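You operate a simulated robot arm through the tools that you are given. There is no shell and no other tool. Be economical: measure what you need, move in short steps, check, and stop when the job is done.

The job below is to be done with a simulated robot arm. You get a single attempt, and the scene is never put back.

## Task
Start the pump, bleed out the air, then reset the compressor.
Fine: open the bleed screw with the pump running, close it once the sight glass shows no bubbles. No leak alarm, nothing over the tray's brim. Leave the other valves and switches.
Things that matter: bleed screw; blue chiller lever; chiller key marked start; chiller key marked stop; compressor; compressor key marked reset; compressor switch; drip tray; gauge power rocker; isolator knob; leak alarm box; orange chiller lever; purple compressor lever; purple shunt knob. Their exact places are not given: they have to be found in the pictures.

It is judged by the outcome, as a careful person would: the job done as asked, and still so three seconds after it is handed in. It fails if anything else is knocked over, pushed out of place, dropped, spilled or broken.

## Robot
A 7-joint arm with a two-finger parallel gripper on a trunk, on a base that drives. Base frame: it is fixed to the floor where the robot stands at the start and does not move with it; the origin is under the middle of the robot, x ahead of it, y to its left, z up. Lengths are in mm, angles in degrees, forces in N, time in s.
With the tool pointing down near the work surface it reaches from about 100 to 940 mm from the robot's upright axis, wherever it stands. Its first joint turns from -166.0 to 166.0 degrees. Places, roughly: bleed screw [900, 200, 1100]; blue chiller lever [700, 400, 800]; chiller key marked start [1000, 0, 800]; chiller key marked stop [1000, -100, 800]; compressor [1300, -500, 400]; compressor key marked reset [1200, -600, 600]; compressor switch [1100, -400, 600]; drip tray [1000, 200, 100]; gauge power rocker [1800, -1200, 1400]; isolator knob [1600, -1600, 1500]; leak alarm box [800, 300, 300]; orange chiller lever [800, 200, 800]; purple compressor lever [1100, -600, 300]; purple shunt knob [800, 300, 600]; red drain lever [900, 0, 300]; sight glass [800, 400, 1000]. Payload 3.43 kg.
Tool frame: the origin (TCP) lies between the finger pads and is the grasp point; the fingertips stand 30 mm ahead of it; z points along the fingers, y is the line along which they close. The gripper opens to 94 mm. The fingers are 28 mm wide and 10 mm thick; the gripper's body (50 by 96 mm) begins 55 mm behind the TCP.
Orientation is that of the tool frame in the base frame, as [roll, pitch, yaw] about the fixed x, y, z axes, in that order (R = Rz(yaw) Ry(pitch) Rx(roll)). With the fingers straight down and closing along the base's y, the tool's x points along the base's -x, its y along +y and its z along -z.

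## Interface
- The arm moves only by the tool play_rows. Its argument "moves" is a list of rows, each a list of 6 numbers: the shift along the base's x, y, z in mm, then the turn, a rotation vector about the base's x, y, z in degrees. In form: [[x, y, z, rx, ry, rz], ...]. A call has 1 to 12 rows; each row shifts and turns the commanded pose from where the row before left it. "fingers" is the finger opening in mm, from 0 to 94, set as the call begins (left out, the last holds). Rows are played at 5 a second. More than 50 mm and 8.6 degrees between two rows, or a gripper value outside its range, and nothing of the call is played. Where a pose cannot be reached the arm comes as near as it can. A force on the tool above 40 N (or 10 N above the force at the start of the call, whichever is more), or a blocked arm, ends the call early, and 0.2 s more pass. The fingers move at their own pace (about 45 mm/s each) and stop on an object; they squeeze with about 29 N. The grip force told is the motor's: it shows also when the fingers shut on nothing. Time passes only in rows, and 0.2 s behind the last, so rows that do not move let the fingers close. The reply holds the time, the measured pose of the TCP, the force on the tool along the base axes, the opening and the grip force, in the units named above and with some noise, with the torque about the TCP (base axes, N m) and any sound that the robot's microphone picked up, and new pictures: "pictures" is both (left out), scene, wrist or none.
- Cameras (640 x 400 px; columns grow to the right, rows downward): "scene" is now at [529.3, 226.2, 1520.3]; the picture's right is [0.32, -0.95, 0.00], its down [-0.06, -0.02, -1.00] and it looks along [0.94, 0.32, -0.06] (base axes); focal length 214 px, centre (320, 200). "wrist" rides on the gripper at [76, 14, -103] in the tool frame; the picture's right is [-0.18, 0.98, 0.00], its down [-0.75, -0.14, -0.64] and it looks along [-0.63, -0.12, 0.77] (tool axes); focal length 243 px, centre (320, 200).
- raise_lower(by): slides the trunk up (or, below 0, down) by that many mm; the arm and the scene camera ride with it, the base frame stays. It gives what a move gives, with no picture.
- roll_base(legs): drives the robot by 1 to 6 legs, each [ahead, left, turn to the left] in mm, mm and degrees, along the robot's own axes; the way and the turn of a leg run together, so that a leg with both is an arc; at most 1500 mm and 180 degrees a leg. The arm and the cameras ride along, it lands a little off, and it stops where it bumps. It gives what a move gives, and a new picture of the scene camera.
- pan_tilt(pan, tilt): turns the head with the scene camera to pan (to the left, within 103 degrees either way) and tilt (down, from -29 to 69), counted from straight ahead of the robot. It gives what a move gives, and a new picture of the scene camera.
- probe_pixels(camera, pixels): for up to 12 pixels [column, row] of the newest picture of that camera ("zoom" is the newest enlarged one), the place [x, y, z] in the base frame of the surface seen there, good to about 2 mm. It takes no simulated time.
- enlarge(camera, box): a new picture of the part [left, top, right, bottom] of that camera's present view, enlarged. It takes no simulated time.
- close_job(): hands the job in; it is judged then, once.

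Go step by step. Measure first, check grasps and placings, and put right what went wrong. The budget is 80 turns and 260 pictures, counting those below and the enlarged ones. Unless the task says otherwise, let go and move clear before handing in, and close with one line.

The tools are called after "Emit:" by a JSON object that holds its "name" and its "arguments". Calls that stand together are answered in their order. play_rows: Moves the arm, as the interface text tells. Its arguments: {"type":"object","properties":{"moves":{"type":"array","items":{"type":"array","items":{"type":"number"}}},"fingers":{"type":"number"},"pictures":{"type":"string","enum":["both","scene","wrist","none"]}},"required":["moves"]} The other tools are called the same way: raise_lower (by) slides the trunk up or down; roll_base (legs) drives the base; pan_tilt (pan, tilt) turns the head that bears the scene camera; probe_pixels (camera, pixels) gives the place of the surface under pixels of a picture; enlarge (camera, box) takes an enlarged picture of a part of a camera's view; close_job () hands the job in.

At the start:

```text
time: 0.0
tcp_pos: [642.8, 162.9, 1423.2]
orientation: [179.8, 0.3, 177.8]
contact_force: [152.2, 53.5, -25.5]
wrist_torque: [-6.22, 14.39, -7.51]
opening: 94.0
finger_force: 0.2
trunk travel left (down, up): [-525.0, 85.0]
robot x, y, heading: [-0.6, 0.1, -0.1]
head pan, tilt: [35.3, 68.8]
```

scene: 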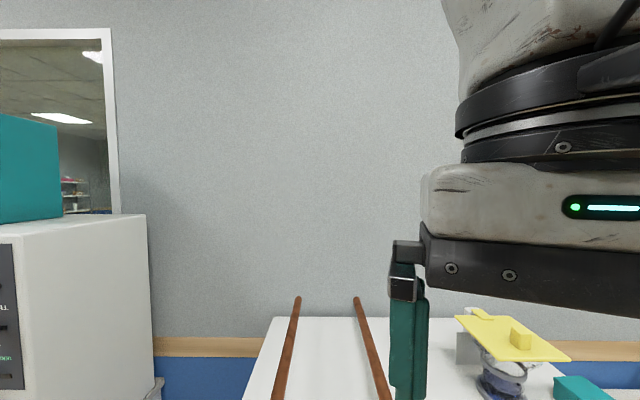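
wrist: 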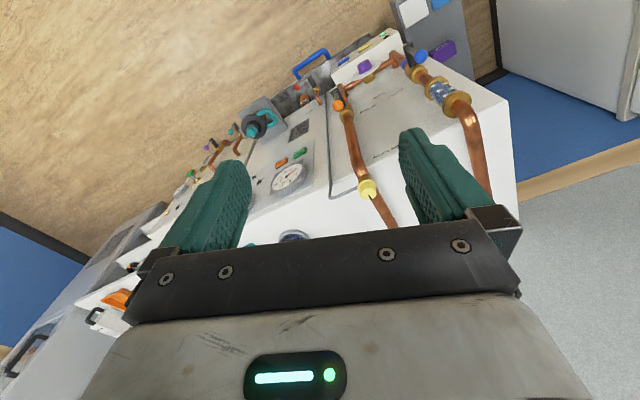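

The scene view is mostly wall and gripper, and the wrist view shows the panel with copper pipes below. I'll turn the head down to see the workspace.

Emit:
{"name": "pan_tilt", "arguments": {"pan": 15, "tilt": 45}}

```text
time: 0.9
tcp_pos: [644.5, 162.6, 1423.9]
orientation: [179.9, 0.3, 177.8]
contact_force: [0.2, -0.5, 0.2]
wrist_torque: [-0.05, -0.01, -0.01]
opening: 93.9
finger_force: 0.1
trunk travel left (down, up): [-525.0, 85.0]
robot x, y, heading: [-0.4, -3.1, 0.1]
head pan, tilt: [15.0, 45.0]
```

scene: 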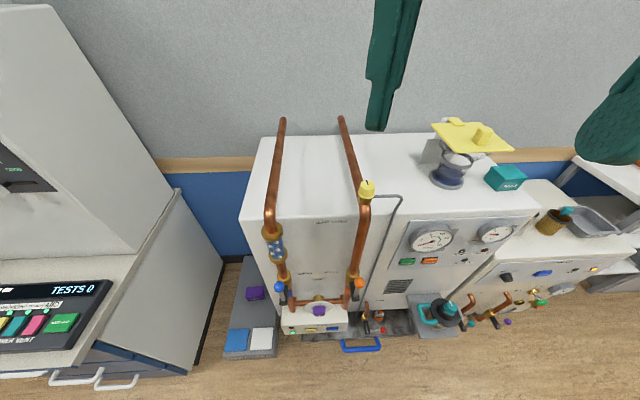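

The chiller sits ahead: sight glass near (275,242), yellow bleed screw near (367,190), keys near (408,261) and (430,260). I'll enlarge and probe.

Emit:
{"name": "enlarge", "arguments": {"camera": "scene", "box": [220, 160, 460, 360]}}

Emit:
{"name": "enlarge", "arguments": {"camera": "scene", "box": [440, 180, 640, 340]}}

Emit:
{"name": "probe_pixels", "arguments": {"camera": "scene", "pixels": [[367, 188], [367, 198], [408, 261], [430, 260], [275, 245], [280, 287], [358, 285], [318, 310], [360, 346], [435, 238], [504, 278], [540, 300]]}}

```text
2.00 times, centred on (340, 260) of scene
```

zoom: 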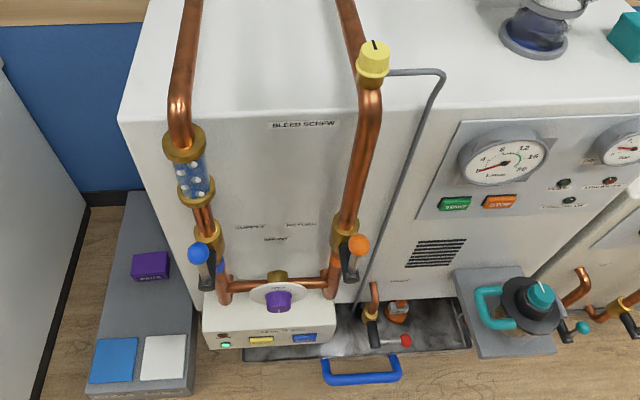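

```text
2.50 times, centred on (540, 260) of scene
```

zoom: 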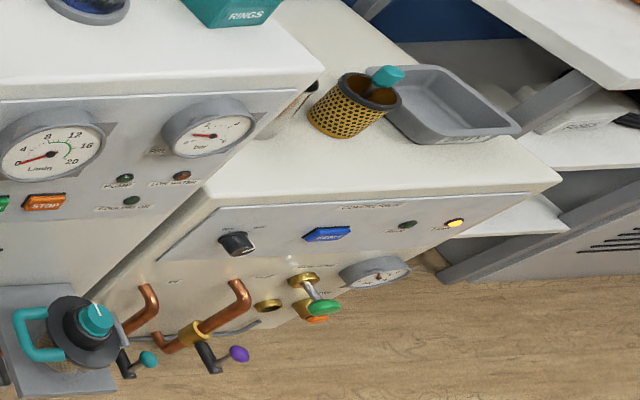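

```text
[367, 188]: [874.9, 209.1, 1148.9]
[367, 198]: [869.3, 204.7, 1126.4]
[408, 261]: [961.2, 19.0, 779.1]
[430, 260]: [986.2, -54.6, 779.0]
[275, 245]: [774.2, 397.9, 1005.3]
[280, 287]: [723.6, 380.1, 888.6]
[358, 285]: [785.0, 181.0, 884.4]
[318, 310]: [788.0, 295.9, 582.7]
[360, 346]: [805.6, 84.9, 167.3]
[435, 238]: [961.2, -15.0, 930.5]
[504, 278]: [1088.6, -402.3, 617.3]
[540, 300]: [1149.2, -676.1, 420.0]
```

The START key is at about (961,19,779), with the panel facing (-0.95,-0.32). I'll zoom on the bleed screw, keys, and reset key, and probe the edges.

Emit:
{"name": "enlarge", "arguments": {"camera": "scene", "box": [335, 170, 400, 210]}}

Emit:
{"name": "enlarge", "arguments": {"camera": "scene", "box": [390, 210, 486, 270]}}

Emit:
{"name": "enlarge", "arguments": {"camera": "scene", "box": [280, 290, 376, 350]}}

Emit:
{"name": "probe_pixels", "arguments": {"camera": "scene", "pixels": [[360, 184], [374, 184], [367, 182], [367, 186], [361, 192], [373, 192], [402, 261], [414, 261], [408, 265], [420, 271], [415, 225], [412, 282]]}}

Emit:
{"name": "probe_pixels", "arguments": {"camera": "scene", "pixels": [[543, 273], [538, 272], [549, 272], [543, 276], [520, 268], [575, 262], [535, 258], [566, 306], [360, 200], [390, 196], [402, 200], [369, 300]]}}

```text
9.85 times, centred on (368, 190) of scene
```

zoom: 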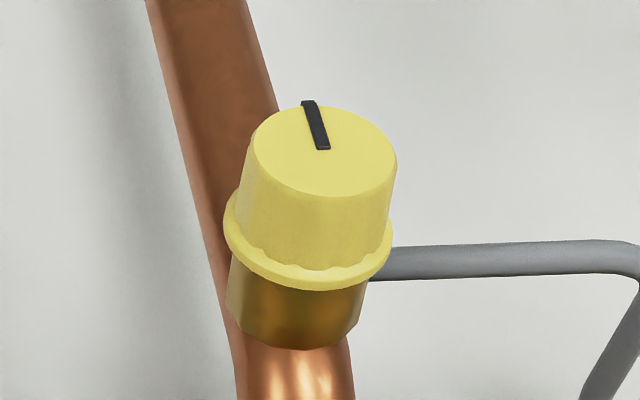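

```text
6.67 times, centred on (438, 240) of scene
```

zoom: 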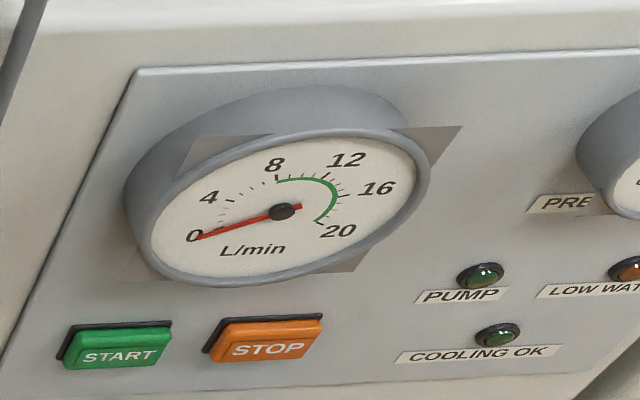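

```text
6.67 times, centred on (328, 320) of scene
```

zoom: 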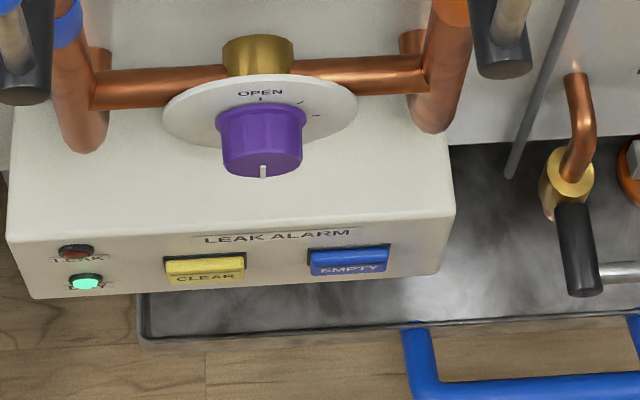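

```text
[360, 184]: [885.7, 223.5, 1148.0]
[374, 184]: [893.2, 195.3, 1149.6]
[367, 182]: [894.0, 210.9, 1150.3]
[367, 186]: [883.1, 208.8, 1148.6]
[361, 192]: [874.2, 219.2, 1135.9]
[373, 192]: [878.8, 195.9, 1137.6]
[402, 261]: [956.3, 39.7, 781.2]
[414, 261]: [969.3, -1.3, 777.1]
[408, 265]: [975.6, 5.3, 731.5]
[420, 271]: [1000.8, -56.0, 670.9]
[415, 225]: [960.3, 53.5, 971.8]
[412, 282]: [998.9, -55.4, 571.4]
```

```text
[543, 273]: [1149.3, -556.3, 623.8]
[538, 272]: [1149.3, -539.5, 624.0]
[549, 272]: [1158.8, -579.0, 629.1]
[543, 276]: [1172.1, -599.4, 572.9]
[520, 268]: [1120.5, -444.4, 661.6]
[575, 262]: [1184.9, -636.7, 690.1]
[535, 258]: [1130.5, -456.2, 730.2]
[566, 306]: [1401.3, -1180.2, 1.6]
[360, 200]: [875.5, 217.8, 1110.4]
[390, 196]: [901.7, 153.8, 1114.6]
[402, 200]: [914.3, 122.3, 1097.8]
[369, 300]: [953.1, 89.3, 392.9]
```

The bleed screw is a vertical-axis knob, top z≈1149, centre near (886,209), flange near z 1125. I'll check the pipe behind it for finger clearance before approaching.

Emit:
{"name": "enlarge", "arguments": {"camera": "scene", "box": [335, 170, 400, 210]}}

Emit:
{"name": "probe_pixels", "arguments": {"camera": "zoom", "pixels": [[250, 110], [215, 30], [235, 180], [215, 200], [265, 140], [388, 160], [320, 192], [330, 106], [235, 225], [300, 280], [385, 250], [300, 310]]}}

```text
9.85 times, centred on (368, 190) of scene
```

zoom: 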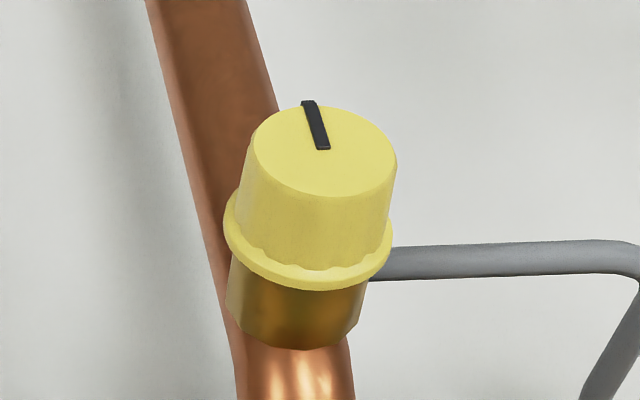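

```text
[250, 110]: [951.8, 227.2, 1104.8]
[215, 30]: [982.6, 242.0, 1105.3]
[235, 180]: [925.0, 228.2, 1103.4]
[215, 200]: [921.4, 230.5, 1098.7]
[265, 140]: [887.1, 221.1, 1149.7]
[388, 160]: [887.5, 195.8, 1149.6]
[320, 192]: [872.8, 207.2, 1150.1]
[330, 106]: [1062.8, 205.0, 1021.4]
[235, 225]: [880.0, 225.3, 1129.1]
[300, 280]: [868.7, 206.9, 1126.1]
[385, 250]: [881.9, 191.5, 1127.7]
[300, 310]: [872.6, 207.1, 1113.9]
```

Nothing rises above z≈1105 around the knob, so a top grasp is clear. The panel's normal is yawed about 18.4°, so I'll turn the base to square up and move in slightly.

Emit:
{"name": "roll_base", "arguments": {"legs": [[0, 0, 18.4], [130, -150, 0]]}}

Emit:
{"name": "raise_lower", "arguments": {"by": -300}}

```text
time: 3.5
tcp_pos: [729.8, 257.2, 1422.5]
orientation: [179.9, 0.1, -163.6]
contact_force: [-0.9, -0.2, -0.3]
wrist_torque: [-0.02, 0.03, 0.01]
opening: 94.1
finger_force: 0.0
trunk travel left (down, up): [-525.0, 85.0]
robot x, y, heading: [172.7, -102.7, 18.5]
head pan, tilt: [15.0, 45.0]
```

scene: 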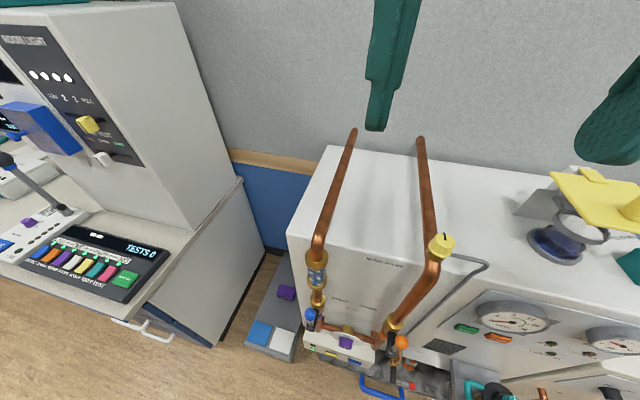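

```text
time: 6.5
tcp_pos: [729.3, 257.6, 1124.0]
orientation: [179.9, 0.3, -163.7]
contact_force: [-0.1, 0.2, 0.2]
wrist_torque: [-0.01, -0.01, -0.01]
opening: 94.2
finger_force: 0.1
trunk travel left (down, up): [-225.0, 385.0]
robot x, y, heading: [174.7, -101.8, 18.5]
head pan, tilt: [15.0, 45.0]
```

Aligned: TCP is about (773,12) in panel coordinates. Now I'll close the fingers, swing them to point horizontally at the panel, and shift over in front of the START key.

Emit:
{"name": "play_rows", "arguments": {"moves": [[0, -28, -20, 2.3, -7.85, 0], [0, -28, -20, 2.3, -7.85, 0], [0, -28, -20, 2.3, -7.85, 0], [0, -28, -30, 2.3, -7.85, 0], [0, -28, -30, 2.3, -7.85, 0], [0, -28, -30, 2.3, -7.85, 0], [0, -28, -30, 2.3, -7.85, 0], [0, -28, -30, 2.3, -7.85, 0], [0, -28, -30, 2.3, -7.85, 0], [0, -32, -30, 2.3, -7.85, 0], [0, -32, -30, 2.3, -7.85, 0], [0, 0, 0, 0, 0, 2.1]], "fingers": 0}}

```text
time: 7.0
tcp_pos: [734.4, 229.6, 1106.2]
orientation: [178.8, 9.3, -165.0]
contact_force: [6.7, 0.6, 5.5]
wrist_torque: [-0.08, 1.34, 0.04]
opening: 53.1
finger_force: 0.1
trunk travel left (down, up): [-225.0, 385.0]
robot x, y, heading: [171.6, -101.8, 18.5]
head pan, tilt: [15.0, 45.0]
stopped in row 2: the force on the tool passed its limit at 86 N (the readings are from after the stop); the commanded pose is now the measured one
```

scene: 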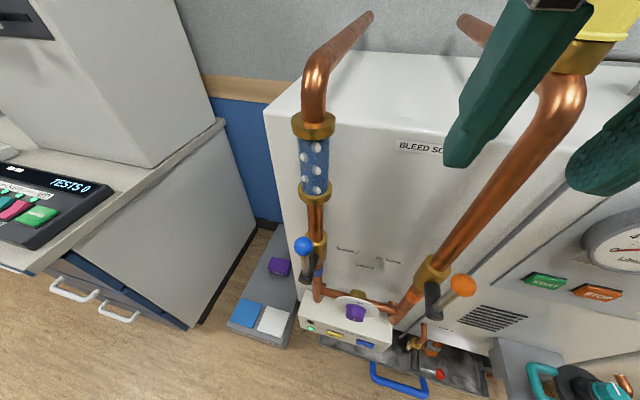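
wrist: 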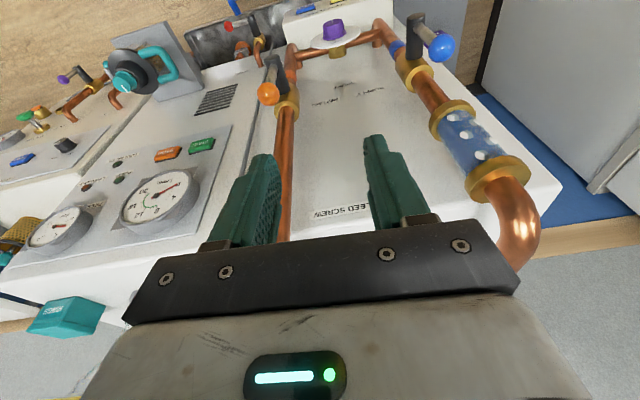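

The call stopped at 86 N in row 2, though nothing is visibly touched. I'll probe the surfaces around the fingers to see what is close.

Emit:
{"name": "probe_pixels", "arguments": {"camera": "wrist", "pixels": [[340, 211], [330, 150], [285, 180], [495, 180], [440, 200], [310, 235], [180, 200], [265, 95], [440, 50]]}}

Emit:
{"name": "probe_pixels", "arguments": {"camera": "scene", "pixels": [[415, 147], [360, 110], [465, 160], [575, 185], [600, 20], [560, 90], [540, 5]]}}

```text
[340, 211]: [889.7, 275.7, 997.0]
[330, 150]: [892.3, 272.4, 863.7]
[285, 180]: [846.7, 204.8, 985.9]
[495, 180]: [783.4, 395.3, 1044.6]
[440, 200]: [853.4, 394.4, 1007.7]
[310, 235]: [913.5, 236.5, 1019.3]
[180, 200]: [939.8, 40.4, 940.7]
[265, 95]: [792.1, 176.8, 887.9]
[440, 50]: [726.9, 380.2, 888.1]
```

```text
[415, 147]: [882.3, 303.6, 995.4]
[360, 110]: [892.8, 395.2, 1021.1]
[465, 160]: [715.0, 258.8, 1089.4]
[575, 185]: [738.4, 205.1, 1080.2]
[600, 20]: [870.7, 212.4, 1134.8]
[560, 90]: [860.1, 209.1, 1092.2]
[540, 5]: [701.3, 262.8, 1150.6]
```

Everything is over 80 mm from the gripper, so the spike was probably from the abrupt start of the turn. I'll back off and move in gentler steps.

Emit:
{"name": "play_rows", "arguments": {"moves": [[-5, -2, 0, 0.3, -1, 0], [-10, -8, -3, 0.6, -2, 0], [-10, -15, -6, 1, -3.5, 0], [-10, -20, -10, 1.3, -4.5, 0], [-10, -20, -15, 1.5, -5, 0], [-5, -20, -20, 1.5, -5, 0], [0, -20, -20, 1.5, -5, 0], [0, -20, -20, 1.5, -5, 0], [0, -20, -20, 1.5, -5, 0], [0, -15, -15, 1.2, -4, 0], [0, -10, -10, 1, -3, 0], [0, -5, -5, 0.5, -1.5, 0]], "fingers": 0, "pictures": "none"}}

```text
time: 7.3
tcp_pos: [735.6, 227.7, 1107.7]
orientation: [178.4, 9.9, -165.7]
contact_force: [4.5, 1.0, 6.4]
wrist_torque: [-0.11, 1.22, -0.11]
opening: 21.5
finger_force: 0.0
trunk travel left (down, up): [-225.0, 385.0]
robot x, y, heading: [166.6, -98.8, 18.8]
head pan, tilt: [15.0, 45.0]
stopped in row 1: the force on the tool passed its limit at 55 N (the readings are from after the stop); the commanded pose is now the measured one
```

Still loaded, and the base is being nudged back, so something is touching. I'll look at the arm itself with the head before moving further.

Emit:
{"name": "pan_tilt", "arguments": {"pan": 0, "tilt": 15}}

Emit:
{"name": "pan_tilt", "arguments": {"pan": -20, "tilt": 50}}

```text
time: 8.3
tcp_pos: [738.4, 227.7, 1111.8]
orientation: [178.1, 9.9, -165.5]
contact_force: [69.9, -91.1, 104.7]
wrist_torque: [7.76, 19.22, 11.57]
opening: 0.0
finger_force: 28.9
trunk travel left (down, up): [-225.0, 385.0]
robot x, y, heading: [170.3, -103.7, 18.8]
head pan, tilt: [0.0, 15.0]
```

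scene: 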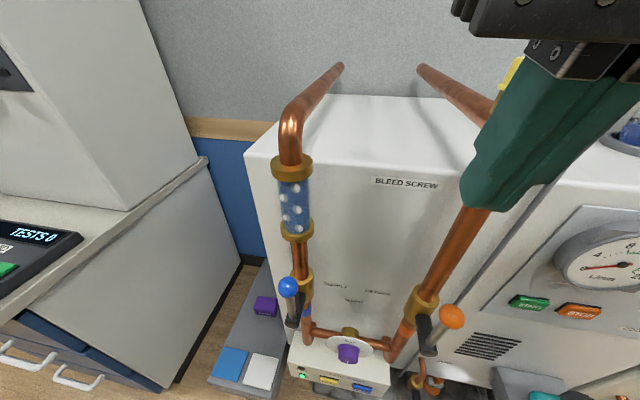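

```text
time: 9.3
tcp_pos: [733.8, 229.3, 1106.4]
orientation: [178.8, 10.0, -165.5]
contact_force: [0.0, 0.1, 0.0]
wrist_torque: [-0.01, 0.0, 0.01]
opening: 0.0
finger_force: 28.8
trunk travel left (down, up): [-225.0, 385.0]
robot x, y, heading: [170.1, -102.8, 18.6]
head pan, tilt: [-20.0, 50.0]
```

scene: 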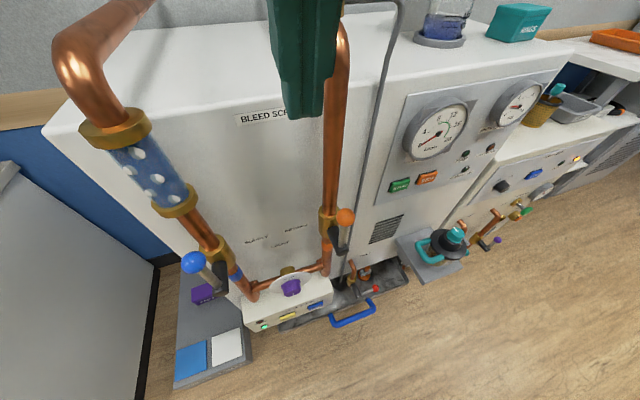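

The force vanished once the head panned to (-20, 50), so the arm was touching the robot's own head, which sits just left of and behind the gripper. I'll slide the arm to the right, away from the head, before turning it.

Emit:
{"name": "play_rows", "arguments": {"moves": [[3, -10, -5, 0, 0, 0], [8, -25, -10, 0, 0, 0], [8, -30, -15, 0, 0, 0], [8, -30, -15, 0, 0, 0], [8, -30, -15, 0, 0, 0], [0, -30, -15, 0, 0, 0], [0, -30, -15, 0, 0, 0], [0, -30, -15, 0, 0, 0], [0, -30, -15, 0, 0, 0], [0, -20, 0, 0, 0, 0]], "pictures": "scene"}}

```text
time: 11.5
tcp_pos: [769.7, 52.3, 1033.7]
orientation: [178.6, 9.5, -165.6]
contact_force: [-1.0, -0.2, 0.2]
wrist_torque: [-0.03, -0.01, 0.0]
opening: 0.0
finger_force: 28.8
out of reach, approached as far as the arm can: row 7, 8, 9
trunk travel left (down, up): [-225.0, 385.0]
robot x, y, heading: [174.2, -99.4, 18.7]
head pan, tilt: [-20.0, 50.0]
```

scene: 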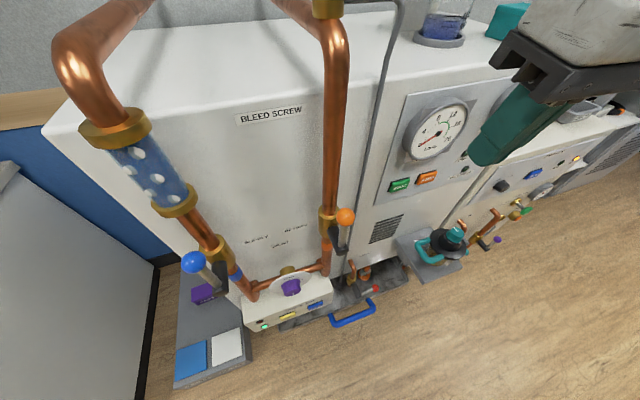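

The arm is clear of the head now. I'll rotate the fingers up toward horizontal gently, drawing back a little.

Emit:
{"name": "play_rows", "arguments": {"moves": [[-3, -1, -5, 0.6, -2, 0], [-8, -3, -8, 1.3, -4.2, 0], [-8, -3, -15, 2, -6.5, 0], [-8, -3, -20, 2.4, -7.6, 0], [-8, -3, -20, 2.4, -7.6, 0], [-8, -3, -25, 2.4, -7.6, 0], [-5, -3, -25, 2.4, -7.6, 0], [0, -8, -25, 2.4, -7.6, 0], [0, -8, -25, 2.4, -7.6, 0], [0, -8, -25, 2.4, -7.6, 0], [0, -5, -20, 2, -6.5, 1], [0, 0, -10, 1, -4, 1]]}}

```text
time: 14.1
tcp_pos: [768.9, 52.4, 1033.4]
orientation: [178.6, 9.6, -165.8]
contact_force: [-0.1, 0.5, 0.2]
wrist_torque: [-0.01, 0.02, 0.0]
opening: 0.0
finger_force: 28.4
out of reach, approached as far as the arm can: row 1, 2, 3, 4, 5, 6, 7, 8, 9, 10, 11, 12
trunk travel left (down, up): [-225.0, 385.0]
robot x, y, heading: [170.6, -102.6, 18.7]
head pan, tilt: [-20.0, 50.0]
```

scene: 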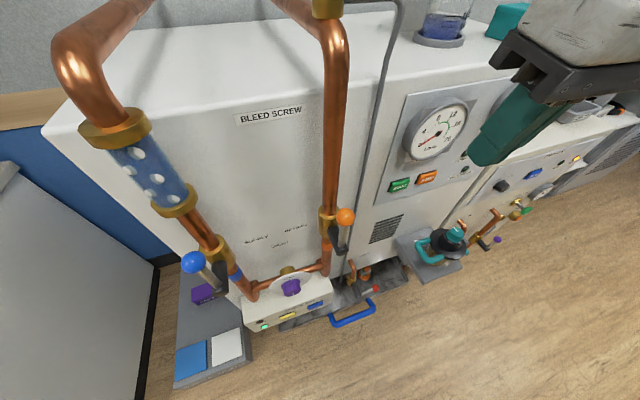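
wrist: 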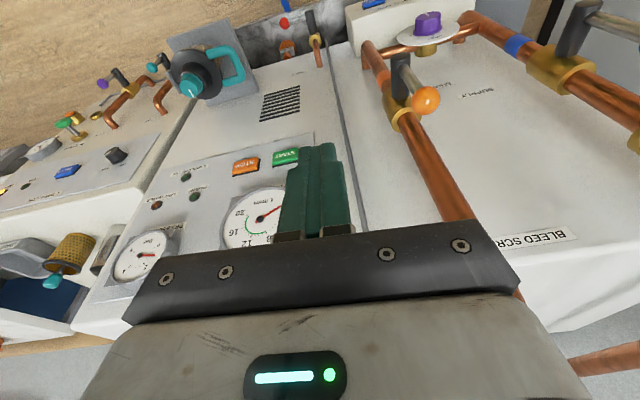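

The arm won't move at all in this direction, which points to a joint limit. I'll try a forward/up shift and then rotation to see which motion is free.

Emit:
{"name": "play_rows", "arguments": {"moves": [[10, 3, 10, 0, 0, 0], [20, 6, 20, 0, 0, 0], [0, 0, 0, 0.6, -2, 0], [0, 0, 0, 1, -4, 0], [0, 0, 0, 1, -4, 0]], "pictures": "none"}}

Emit:
{"name": "pan_tilt", "arguments": {"pan": -70, "tilt": 20}}

```text
time: 15.3
tcp_pos: [800.3, 62.4, 1063.8]
orientation: [178.7, 19.9, -165.7]
contact_force: [-0.4, -0.2, 0.3]
wrist_torque: [0.0, 0.0, 0.06]
opening: 0.0
finger_force: 29.0
trunk travel left (down, up): [-225.0, 385.0]
robot x, y, heading: [169.0, -103.7, 18.7]
head pan, tilt: [-20.0, 50.0]
```

```text
time: 16.4
tcp_pos: [799.4, 62.0, 1063.3]
orientation: [178.6, 19.8, -165.7]
contact_force: [0.7, 0.6, -0.4]
wrist_torque: [-0.01, -0.01, -0.03]
opening: 0.2
finger_force: 29.1
trunk travel left (down, up): [-225.0, 385.0]
robot x, y, heading: [170.3, -102.0, 18.6]
head pan, tilt: [-70.0, 20.0]
```

scene: 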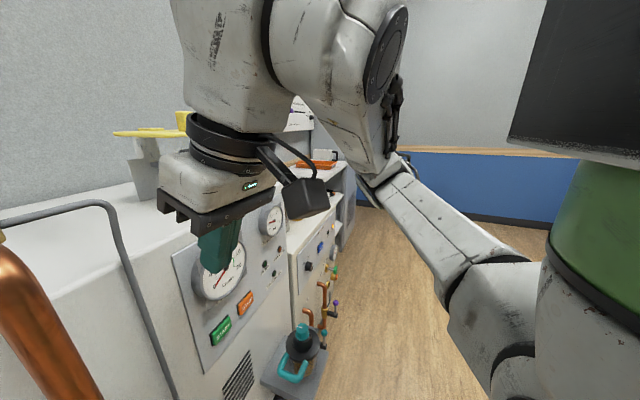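

This view shows the arm well: it was folded too close to the robot. I'll back the base off 150 mm and lower the trunk so the arm can unfold toward the key.

Emit:
{"name": "roll_base", "arguments": {"legs": [[-150, 0, 0]]}}

Emit:
{"name": "raise_lower", "arguments": {"by": -120}}

Emit:
{"name": "play_rows", "arguments": {"moves": [[3, 1, 0, 0.6, -2, 0], [5, 2, 0, 1.3, -4.2, 0], [10, 3, 0, 2, -6, 0], [10, 3, 0, 2, -6.5, 0], [10, 3, 0, 2, -6.5, 0], [10, 3, 0, 2, -6.5, 0], [10, 3, 0, 2, -6.5, 0], [10, 3, 0, 2, -6.5, 0], [10, 3, 0, 2, -6.5, 0], [10, 3, 0, 2, -6.5, 0], [10, 3, 0, 2, -6.5, 0], [5, 0, 0, 1, -4, 0]]}}

```text
time: 17.8
tcp_pos: [660.8, 14.6, 1063.0]
orientation: [178.5, 19.8, -165.7]
contact_force: [0.4, 0.2, 0.6]
wrist_torque: [0.02, 0.0, -0.02]
opening: 0.1
finger_force: 29.0
trunk travel left (down, up): [-225.0, 385.0]
robot x, y, heading: [29.5, -149.8, 18.7]
head pan, tilt: [-70.0, 20.0]
```

scene: 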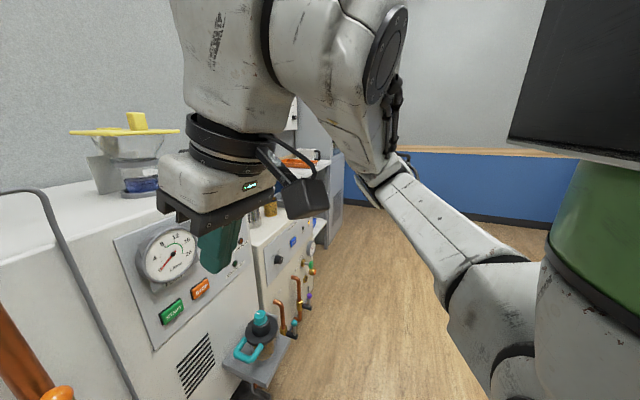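

```text
time: 19.3
tcp_pos: [658.9, 14.8, 943.9]
orientation: [178.6, 19.9, -165.7]
contact_force: [0.6, 0.9, 0.7]
wrist_torque: [-0.01, 0.03, -0.01]
opening: 0.0
finger_force: 29.0
trunk travel left (down, up): [-105.0, 505.0]
robot x, y, heading: [30.5, -150.0, 18.4]
head pan, tilt: [-70.0, 20.0]
```

```text
time: 21.9
tcp_pos: [669.9, 16.7, 965.7]
orientation: [178.2, 25.8, -165.3]
contact_force: [0.1, -0.2, -0.8]
wrist_torque: [0.01, 0.0, -0.02]
opening: 0.1
finger_force: 28.7
out of reach, approached as far as the arm can: row 2, 3, 4, 5, 6, 7, 8, 9, 10, 11, 12
trunk travel left (down, up): [-105.0, 505.0]
robot x, y, heading: [28.2, -150.3, 18.5]
head pan, tilt: [-70.0, 20.0]
```

scene: 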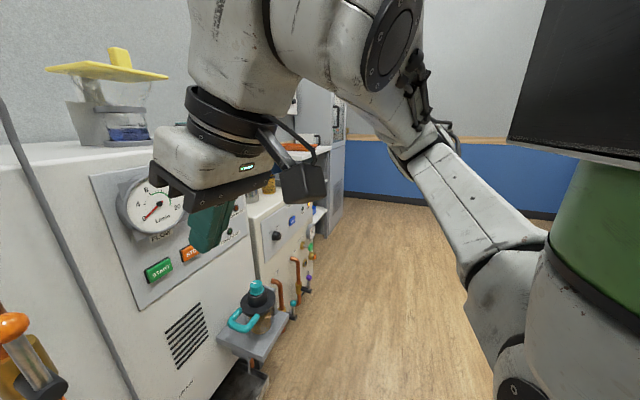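
wrist: 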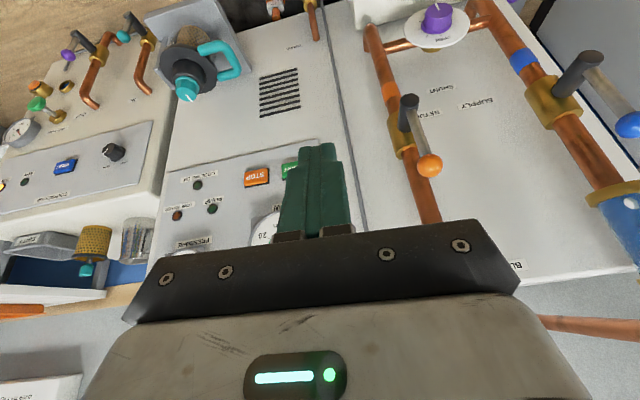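

The arm is still folded too tight at the elbow. I'll back the base another 220 mm and extend the arm forward while rotating.

Emit:
{"name": "roll_base", "arguments": {"legs": [[-220, 0, 0]]}}

Emit:
{"name": "play_rows", "arguments": {"moves": [[10, 3, 0, 0, 0, 0], [30, 10, 0, 0, 0, 0], [38, 13, 0, 0, 0, 0], [38, 13, 0, 0.6, -2, 0], [38, 13, 0, 1.3, -4, 0], [38, 13, 0, 2, -6.5, 0], [20, 7, 0, 2, -6.5, 0], [10, 3, 0, 2, -6.5, 0], [0, 0, 0, 2, -6.5, 0], [0, 0, 0, 2, -6.5, 0], [0, 0, 0, 2, -6.5, 0], [0, 0, 0, 1.2, -4, 0]]}}

```text
time: 23.6
tcp_pos: [456.7, -55.5, 965.4]
orientation: [178.1, 25.8, -165.4]
contact_force: [-0.1, 0.2, 0.5]
wrist_torque: [0.02, 0.01, -0.01]
opening: 0.0
finger_force: 28.6
trunk travel left (down, up): [-105.0, 505.0]
robot x, y, heading: [-186.4, -217.8, 18.6]
head pan, tilt: [-70.0, 20.0]
```

scene: 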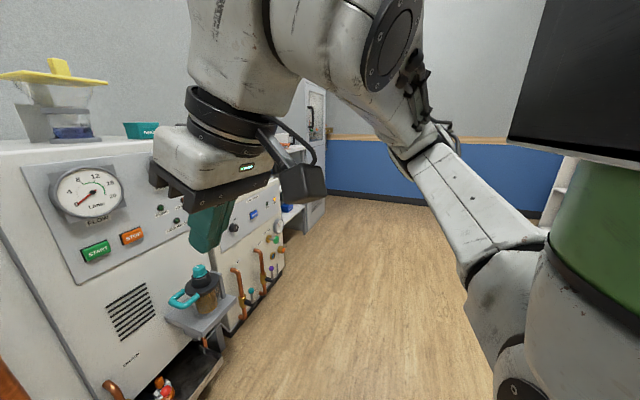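

```text
time: 26.2
tcp_pos: [678.8, 19.1, 966.9]
orientation: [169.7, 77.0, -172.7]
contact_force: [-0.4, 0.3, 0.0]
wrist_torque: [-0.03, 0.0, 0.01]
opening: 0.0
finger_force: 29.1
trunk travel left (down, up): [-105.0, 505.0]
robot x, y, heading: [-183.3, -219.2, 18.4]
head pan, tilt: [-70.0, 20.0]
```

scene: 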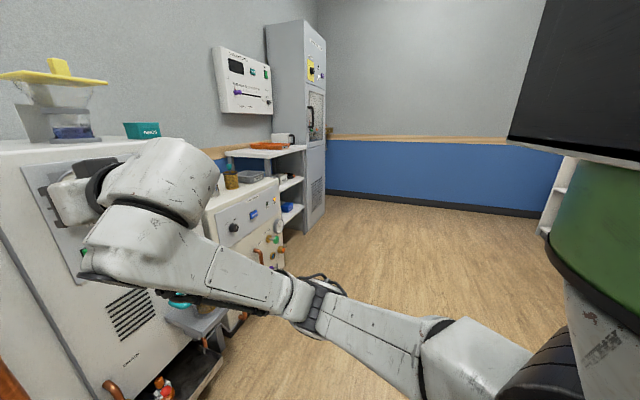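
wrist: 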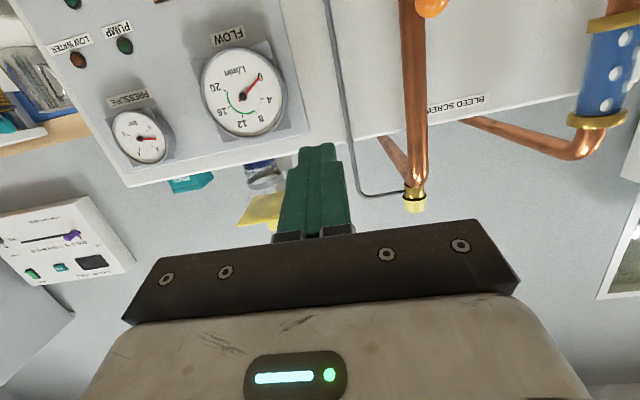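

Nearly horizontal (12.8° droop left). I'll lower the trunk, finish levelling, and check the height of the teal jug below the key.

Emit:
{"name": "raise_lower", "arguments": {"by": -100}}

Emit:
{"name": "play_rows", "arguments": {"moves": [[0, -5, 0, 0.7, -2, 0], [5, -10, -10, 1.3, -4, 0], [10, -15, -20, 1.3, -4, 0], [10, -10, -20, 0.7, -2.1, 0], [10, -10, -20, 0, 0, 0], [10, -10, -15, 0, 0, 0.6]]}}

```text
time: 27.6
tcp_pos: [678.0, 19.6, 866.2]
orientation: [169.7, 76.9, -172.7]
contact_force: [0.9, -0.2, 0.1]
wrist_torque: [-0.02, 0.02, 0.01]
opening: 0.0
finger_force: 29.0
trunk travel left (down, up): [-5.0, 605.0]
robot x, y, heading: [-184.8, -215.3, 18.5]
head pan, tilt: [-70.0, 20.0]
```

```text
time: 28.9
tcp_pos: [724.0, -38.9, 779.3]
orientation: [92.9, 87.5, 111.4]
contact_force: [0.2, 0.1, 0.2]
wrist_torque: [0.0, -0.01, 0.01]
opening: 0.0
finger_force: 29.6
trunk travel left (down, up): [-5.0, 605.0]
robot x, y, heading: [-186.7, -218.6, 18.5]
head pan, tilt: [-70.0, 20.0]
```

scene: 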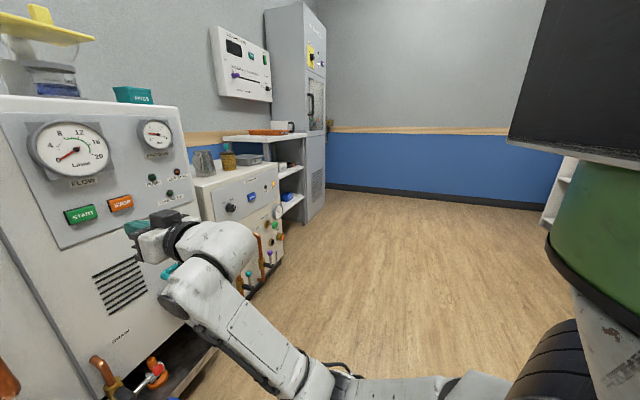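
wrist: 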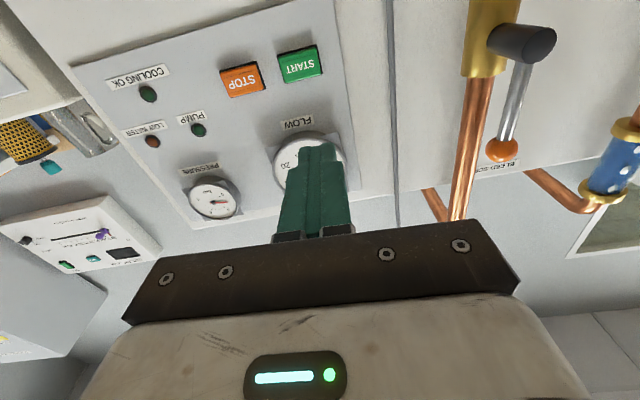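

Level now. I'll probe the START key from both cameras for the exact aim.

Emit:
{"name": "probe_pixels", "arguments": {"camera": "wrist", "pixels": [[301, 65], [281, 67], [320, 62], [300, 52], [302, 78]]}}

Emit:
{"name": "probe_pixels", "arguments": {"camera": "scene", "pixels": [[80, 214], [68, 217], [94, 211], [120, 204]]}}

```text
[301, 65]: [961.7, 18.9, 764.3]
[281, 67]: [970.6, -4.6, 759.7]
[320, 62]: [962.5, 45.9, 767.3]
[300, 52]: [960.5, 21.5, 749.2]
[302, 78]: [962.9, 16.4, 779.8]
```

```text
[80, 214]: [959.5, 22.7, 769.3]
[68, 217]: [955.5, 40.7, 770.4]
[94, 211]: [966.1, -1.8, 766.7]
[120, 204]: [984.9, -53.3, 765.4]
```

START key centre is (961,20,766). I'll approach to about 25 mm off, then press in small steps.

Emit:
{"name": "play_rows", "arguments": {"moves": [[20, 0, -3, 0, 0, 0], [40, 8, -5, 0, 0, 0], [40, 10, -5, 0, 0, 0], [40, 10, 0, 0, 0, 0], [30, 9, 0, 0, 0, 0], [15, 5, 0, 0, 0, 0], [0, 0, 0, 0, 0, 0]]}}

```text
time: 30.6
tcp_pos: [908.5, 0.1, 767.8]
orientation: [93.6, 87.5, 112.2]
contact_force: [-0.3, -0.8, 0.0]
wrist_torque: [0.0, 0.0, -0.02]
opening: 0.0
finger_force: 29.1
trunk travel left (down, up): [-5.0, 605.0]
robot x, y, heading: [-180.6, -220.4, 18.3]
head pan, tilt: [-70.0, 20.0]
```

scene: 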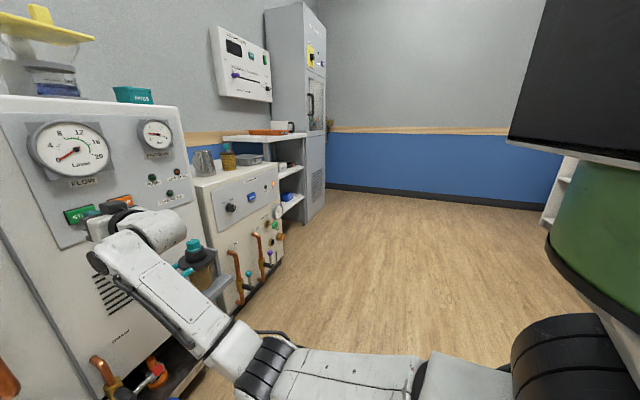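
wrist: 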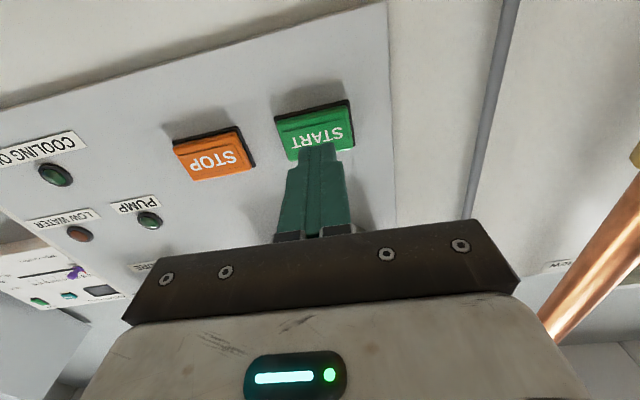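

The fingertips line up with START at (316,135) in the wrist view, about 25 mm off. Pressing now.

Emit:
{"name": "play_rows", "arguments": {"moves": [[10, 3.6, 0, 0, 0, 0], [8, 2.8, 0, 0, 0, 0], [5, 1.7, 0, 0, 0, 0], [4, 1.3, 0, 0, 0, 0], [4, 1.3, 0, 0, 0, 0], [3, 1, 0, 0, 0, 0]]}}

```text
time: 31.9
tcp_pos: [942.3, 13.4, 767.0]
orientation: [93.9, 87.5, 112.4]
contact_force: [-24.1, -5.7, -2.9]
wrist_torque: [0.05, 0.06, 0.03]
opening: 0.0
finger_force: 28.8
trunk travel left (down, up): [-5.0, 605.0]
robot x, y, heading: [-184.4, -219.6, 18.4]
head pan, tilt: [-70.0, 20.0]
heard: click
```

scene: 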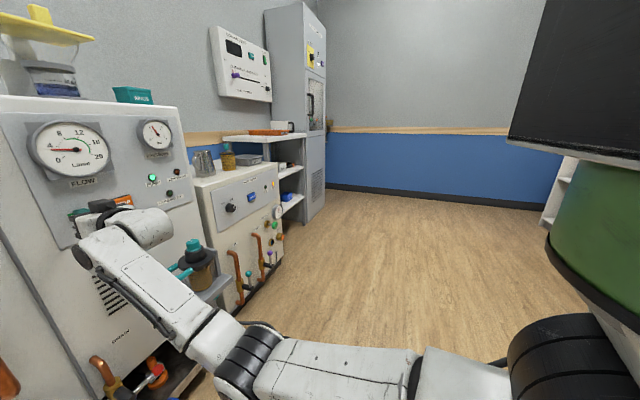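
wrist: 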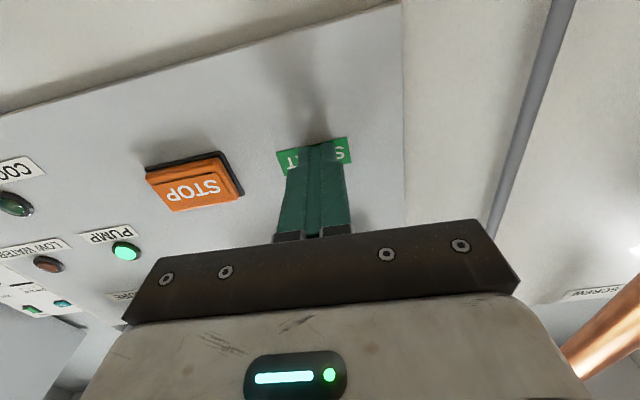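

Click heard, PUMP lamp lit green at (125,252) and flow rising. I'll back straight out, then raise the trunk for the bleed screw.

Emit:
{"name": "play_rows", "arguments": {"moves": [[-10, -3.4, 0, 0, 0, 0], [-25, -8.4, 0, 0, 0, 0], [-38, -12.7, 0, 0, 0, 0], [-38, -12.7, 0, 0, 0, 0], [-38, -12.7, 0, 0, 0, 0], [-38, -12.7, 0, 0, 0, 0], [-30, -10, 0, 0, 0, 0], [-20, -7, 0, 0, 0, 0], [-5, -2, 0, 0, 0, 0]], "pictures": "none"}}

Emit:
{"name": "raise_lower", "arguments": {"by": 320}}

Emit:
{"name": "play_rows", "arguments": {"moves": [[0, 0, 10, -0.7, 2, 0], [0, 0, 15, -1.3, 4, 0], [0, 0, 20, -2, 6, 0], [0, 0, 20, -2.4, 7.5, 0], [0, 0, 20, -2.4, 7.5, 0], [0, 0, 20, -2.4, 7.5, 0], [0, 0, 20, -2.4, 7.5, 0], [0, 0, 15, -2.4, 7.5, 0], [0, 0, 10, -2.4, 7.5, 0], [0, 0, 0, -2.4, 7.5, 0], [0, 0, 0, -2.4, 7.5, 0], [0, 0, 0, -2.4, 7.5, 0]]}}

```text
time: 32.3
tcp_pos: [937.5, 10.9, 767.4]
orientation: [96.0, 87.5, 114.3]
contact_force: [-8.3, -2.1, -0.6]
wrist_torque: [0.0, -0.05, 0.02]
opening: 0.1
finger_force: 29.1
trunk travel left (down, up): [-5.0, 605.0]
robot x, y, heading: [-185.0, -218.5, 18.2]
head pan, tilt: [-70.0, 20.0]
stopped in row 1: the force on the tool passed its limit at 57 N (the readings are from after the stop); the commanded pose is now the measured one
```

```text
time: 32.9
tcp_pos: [937.1, 10.3, 776.3]
orientation: [105.7, 87.4, 124.1]
contact_force: [-5.4, -2.0, 1.6]
wrist_torque: [0.04, -0.06, -0.01]
opening: 0.0
finger_force: 29.1
trunk travel left (down, up): [-18.0, 592.0]
robot x, y, heading: [-186.9, -218.9, 18.6]
head pan, tilt: [-70.0, 20.0]
stopped: the force on the tool passed its limit at 111 N (the readings are from after the stop); the commanded pose is now the measured one
```

```text
time: 34.1
tcp_pos: [937.7, 10.4, 848.4]
orientation: [174.8, 59.1, -167.5]
contact_force: [-4.8, -0.2, -2.2]
wrist_torque: [0.03, -0.01, -0.04]
opening: 0.1
finger_force: 28.9
trunk travel left (down, up): [-18.0, 592.0]
robot x, y, heading: [-185.7, -222.6, 18.4]
head pan, tilt: [-70.0, 20.0]
stopped in row 6: the force on the tool passed its limit at 50 N (the readings are from after the stop); the commanded pose is now the measured one
```

scene: 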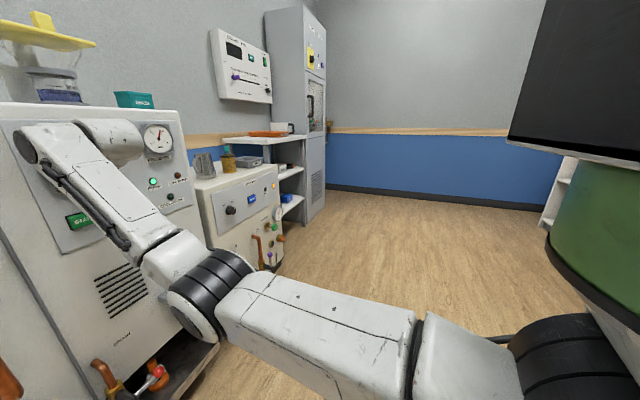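
wrist: 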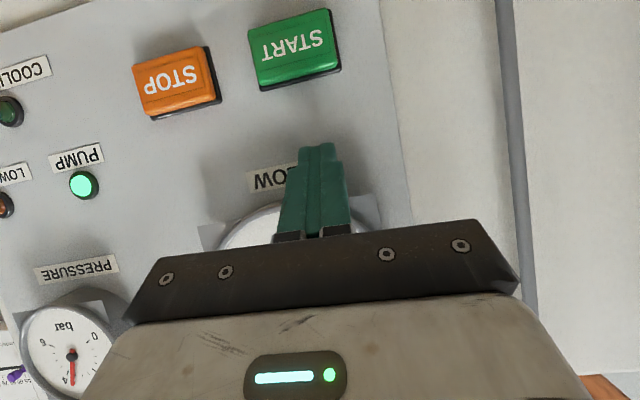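

The chained retreat was interrupted and the fingers are now near the flow gauge, though START and the lamp still look right. I'll pull straight back in small steps, without turning.

Emit:
{"name": "play_rows", "arguments": {"moves": [[-3, -1, 0, 0, 0, 0], [-6, -2, 0, 0, 0, 0], [-12, -4, 0, 0, 0, 0], [-20, -6.7, 0, 0, 0, 0], [-25, -8.4, 0, 0, 0, 0], [-25, -8.4, 0, 0, 0, 0], [-25, -8.4, 0, 0, 0, 0], [-15, -5, 0, 0, 0, 0], [-5, -2, 0, 0, 0, 0]]}}

```text
time: 36.1
tcp_pos: [801.8, -35.8, 848.0]
orientation: [174.9, 59.1, -167.3]
contact_force: [-0.1, 0.6, -0.3]
wrist_torque: [0.0, 0.0, -0.02]
opening: 0.0
finger_force: 29.1
trunk travel left (down, up): [-18.0, 592.0]
robot x, y, heading: [-182.3, -220.6, 18.4]
head pan, tilt: [-70.0, 20.0]
```

scene: 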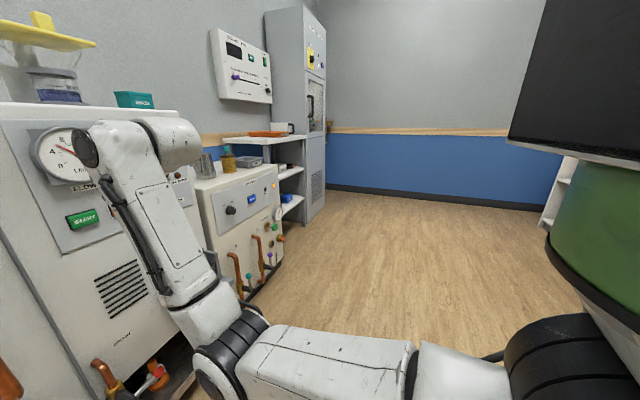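
wrist: 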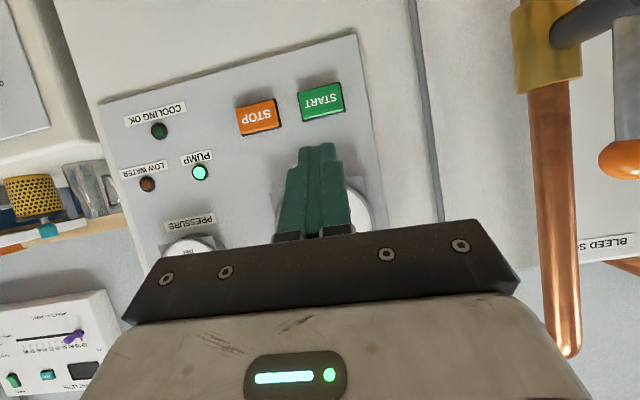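

Clear, with the pump lamp still on. Now raise the trunk.

Emit:
{"name": "raise_lower", "arguments": {"by": 330}}

```text
time: 39.4
tcp_pos: [801.4, -34.8, 1178.1]
orientation: [174.8, 59.3, -167.4]
contact_force: [0.3, -1.1, 0.4]
wrist_torque: [-0.02, -0.02, 0.01]
opening: 0.1
finger_force: 29.2
trunk travel left (down, up): [-348.0, 262.0]
robot x, y, heading: [-182.7, -217.8, 18.3]
head pan, tilt: [-70.0, 20.0]
```

Now turn the fingers down while lifting the TCP to about 1270.

Emit:
{"name": "play_rows", "arguments": {"moves": [[0, 0, 5, -0.7, 2, 0], [-3, -1, 10, -1.2, 4, 0], [-5, -2, 12, -2, 6, 0], [-5, -2, 12, -2, 6.5, 0], [-5, -2, 12, -2, 6.5, 0], [-5, -2, 12, -2, 6.5, 0], [-5, -2, 12, -2, 6.5, 0], [-5, -2, 12, -2, 6.5, 0], [-3, -1, 5, -2, 6, 0], [0, 0, 0, -1.2, 4, 0], [0, 0, 0, -0.7, 2, 0]], "pictures": "none"}}

```text
time: 41.8
tcp_pos: [765.2, -50.5, 1270.7]
orientation: [178.9, 0.1, -165.1]
contact_force: [-0.1, -0.1, 0.4]
wrist_torque: [0.08, -0.02, 0.01]
opening: 0.0
finger_force: 28.7
trunk travel left (down, up): [-348.0, 262.0]
robot x, y, heading: [-185.5, -216.6, 18.5]
head pan, tilt: [-70.0, 20.0]
```

Fingers are straight down. I'll draw the arm in 180 mm, then bring the base forward and left.

Emit:
{"name": "play_rows", "arguments": {"moves": [[-10, -3, 0, 0, 0, 0], [-30, -10, 0, 0, 0, 0], [-35, -12, 0, 0, 0, 0], [-35, -12, 0, 0, 0, 0], [-35, -12, 0, 0, 0, 0], [-25, -8, 0, 0, 0, 2]], "fingers": 70, "pictures": "none"}}

Emit:
{"name": "pan_tilt", "arguments": {"pan": -30, "tilt": 40}}

```text
time: 43.1
tcp_pos: [592.3, -106.5, 1270.8]
orientation: [178.9, -0.1, -163.0]
contact_force: [0.9, 0.0, -0.2]
wrist_torque: [0.01, 0.01, 0.01]
opening: 70.2
finger_force: 0.0
trunk travel left (down, up): [-348.0, 262.0]
robot x, y, heading: [-182.6, -222.0, 18.5]
head pan, tilt: [-70.0, 20.0]
```

```text
time: 44.2
tcp_pos: [593.2, -107.6, 1271.7]
orientation: [179.1, 0.1, -163.0]
contact_force: [0.3, -0.2, -0.7]
wrist_torque: [0.0, 0.0, -0.04]
opening: 69.9
finger_force: 0.0
trunk travel left (down, up): [-348.0, 262.0]
robot x, y, heading: [-184.4, -219.9, 18.4]
head pan, tilt: [-30.0, 40.0]
```

scene: 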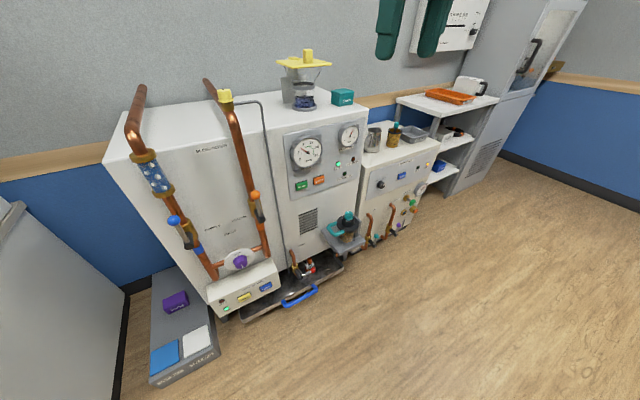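

Good overview. Before driving, I'll check the yellow-lid jar's height and the left cabinet clearance.

Emit:
{"name": "probe_pixels", "arguments": {"camera": "scene", "pixels": [[308, 52], [280, 62], [329, 64], [303, 104], [225, 95], [10, 215], [15, 260], [90, 340], [155, 175], [222, 308], [343, 98], [262, 104]]}}

```text
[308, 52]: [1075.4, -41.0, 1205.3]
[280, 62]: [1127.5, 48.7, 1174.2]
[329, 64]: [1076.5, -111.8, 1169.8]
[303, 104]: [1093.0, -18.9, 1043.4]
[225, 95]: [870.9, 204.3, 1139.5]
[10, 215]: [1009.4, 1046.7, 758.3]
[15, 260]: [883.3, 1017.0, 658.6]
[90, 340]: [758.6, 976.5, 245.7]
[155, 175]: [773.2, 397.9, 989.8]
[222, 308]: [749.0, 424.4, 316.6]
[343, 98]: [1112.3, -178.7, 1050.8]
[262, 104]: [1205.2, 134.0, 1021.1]
```

Clear: the jar top is at 1205 and set back, and the cabinet is far left. Driving in.

Emit:
{"name": "roll_base", "arguments": {"legs": [[330, 160, 0]]}}

```text
time: 46.5
tcp_pos: [854.1, 142.6, 1270.3]
orientation: [179.0, 0.0, -163.1]
contact_force: [-0.6, 0.7, 0.2]
wrist_torque: [-0.04, -0.04, 0.01]
opening: 70.0
finger_force: 0.0
trunk travel left (down, up): [-348.0, 262.0]
robot x, y, heading: [73.1, 32.2, 18.4]
head pan, tilt: [-30.0, 40.0]
```

scene: 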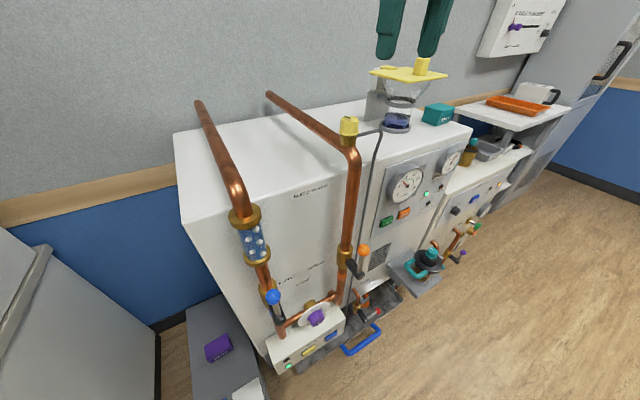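

The sight glass (252,243) and bleed screw (349,128) are both in view. I'll re-measure the knob precisely.

Emit:
{"name": "enlarge", "arguments": {"camera": "scene", "box": [317, 107, 381, 147]}}

Emit:
{"name": "play_rows", "arguments": {"moves": [[3, 6, 0, 0, 0, 0], [10, 20, 0, 0, 0, 0], [10, 20, 0, 0, 0, 0], [8, 15, 0, 0, 0, 0], [2, 4, 0, 0, 0, 0]]}}

```text
10.00 times, centred on (349, 127) of scene
```

zoom: 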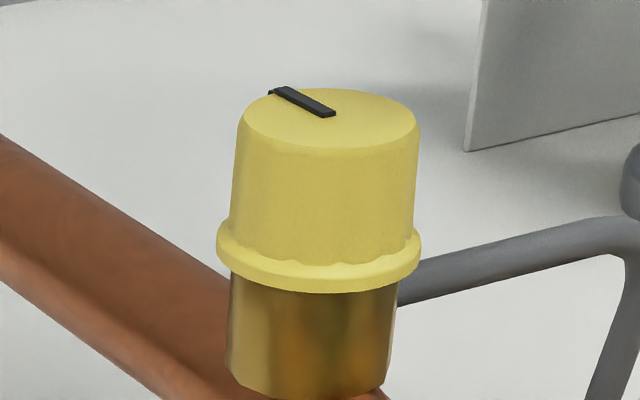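

```text
time: 47.7
tcp_pos: [888.9, 207.0, 1270.4]
orientation: [179.0, 0.0, -163.0]
contact_force: [-0.3, 0.5, -1.2]
wrist_torque: [-0.02, -0.03, 0.0]
opening: 70.2
finger_force: 0.1
trunk travel left (down, up): [-348.0, 262.0]
robot x, y, heading: [73.6, 31.1, 18.5]
head pan, tilt: [-30.0, 40.0]
```

scene: 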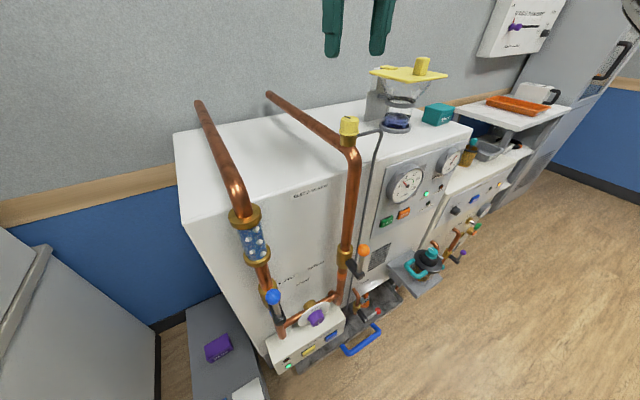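
wrist: 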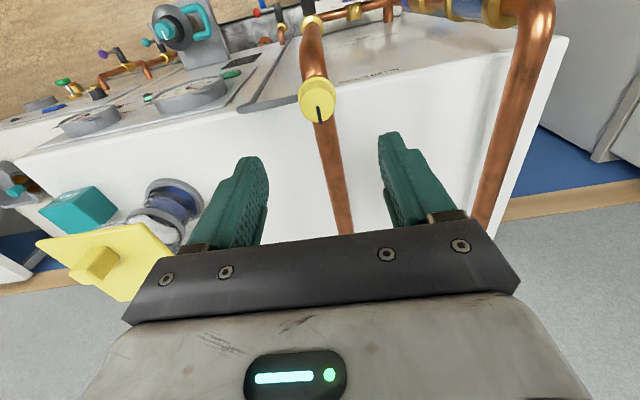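

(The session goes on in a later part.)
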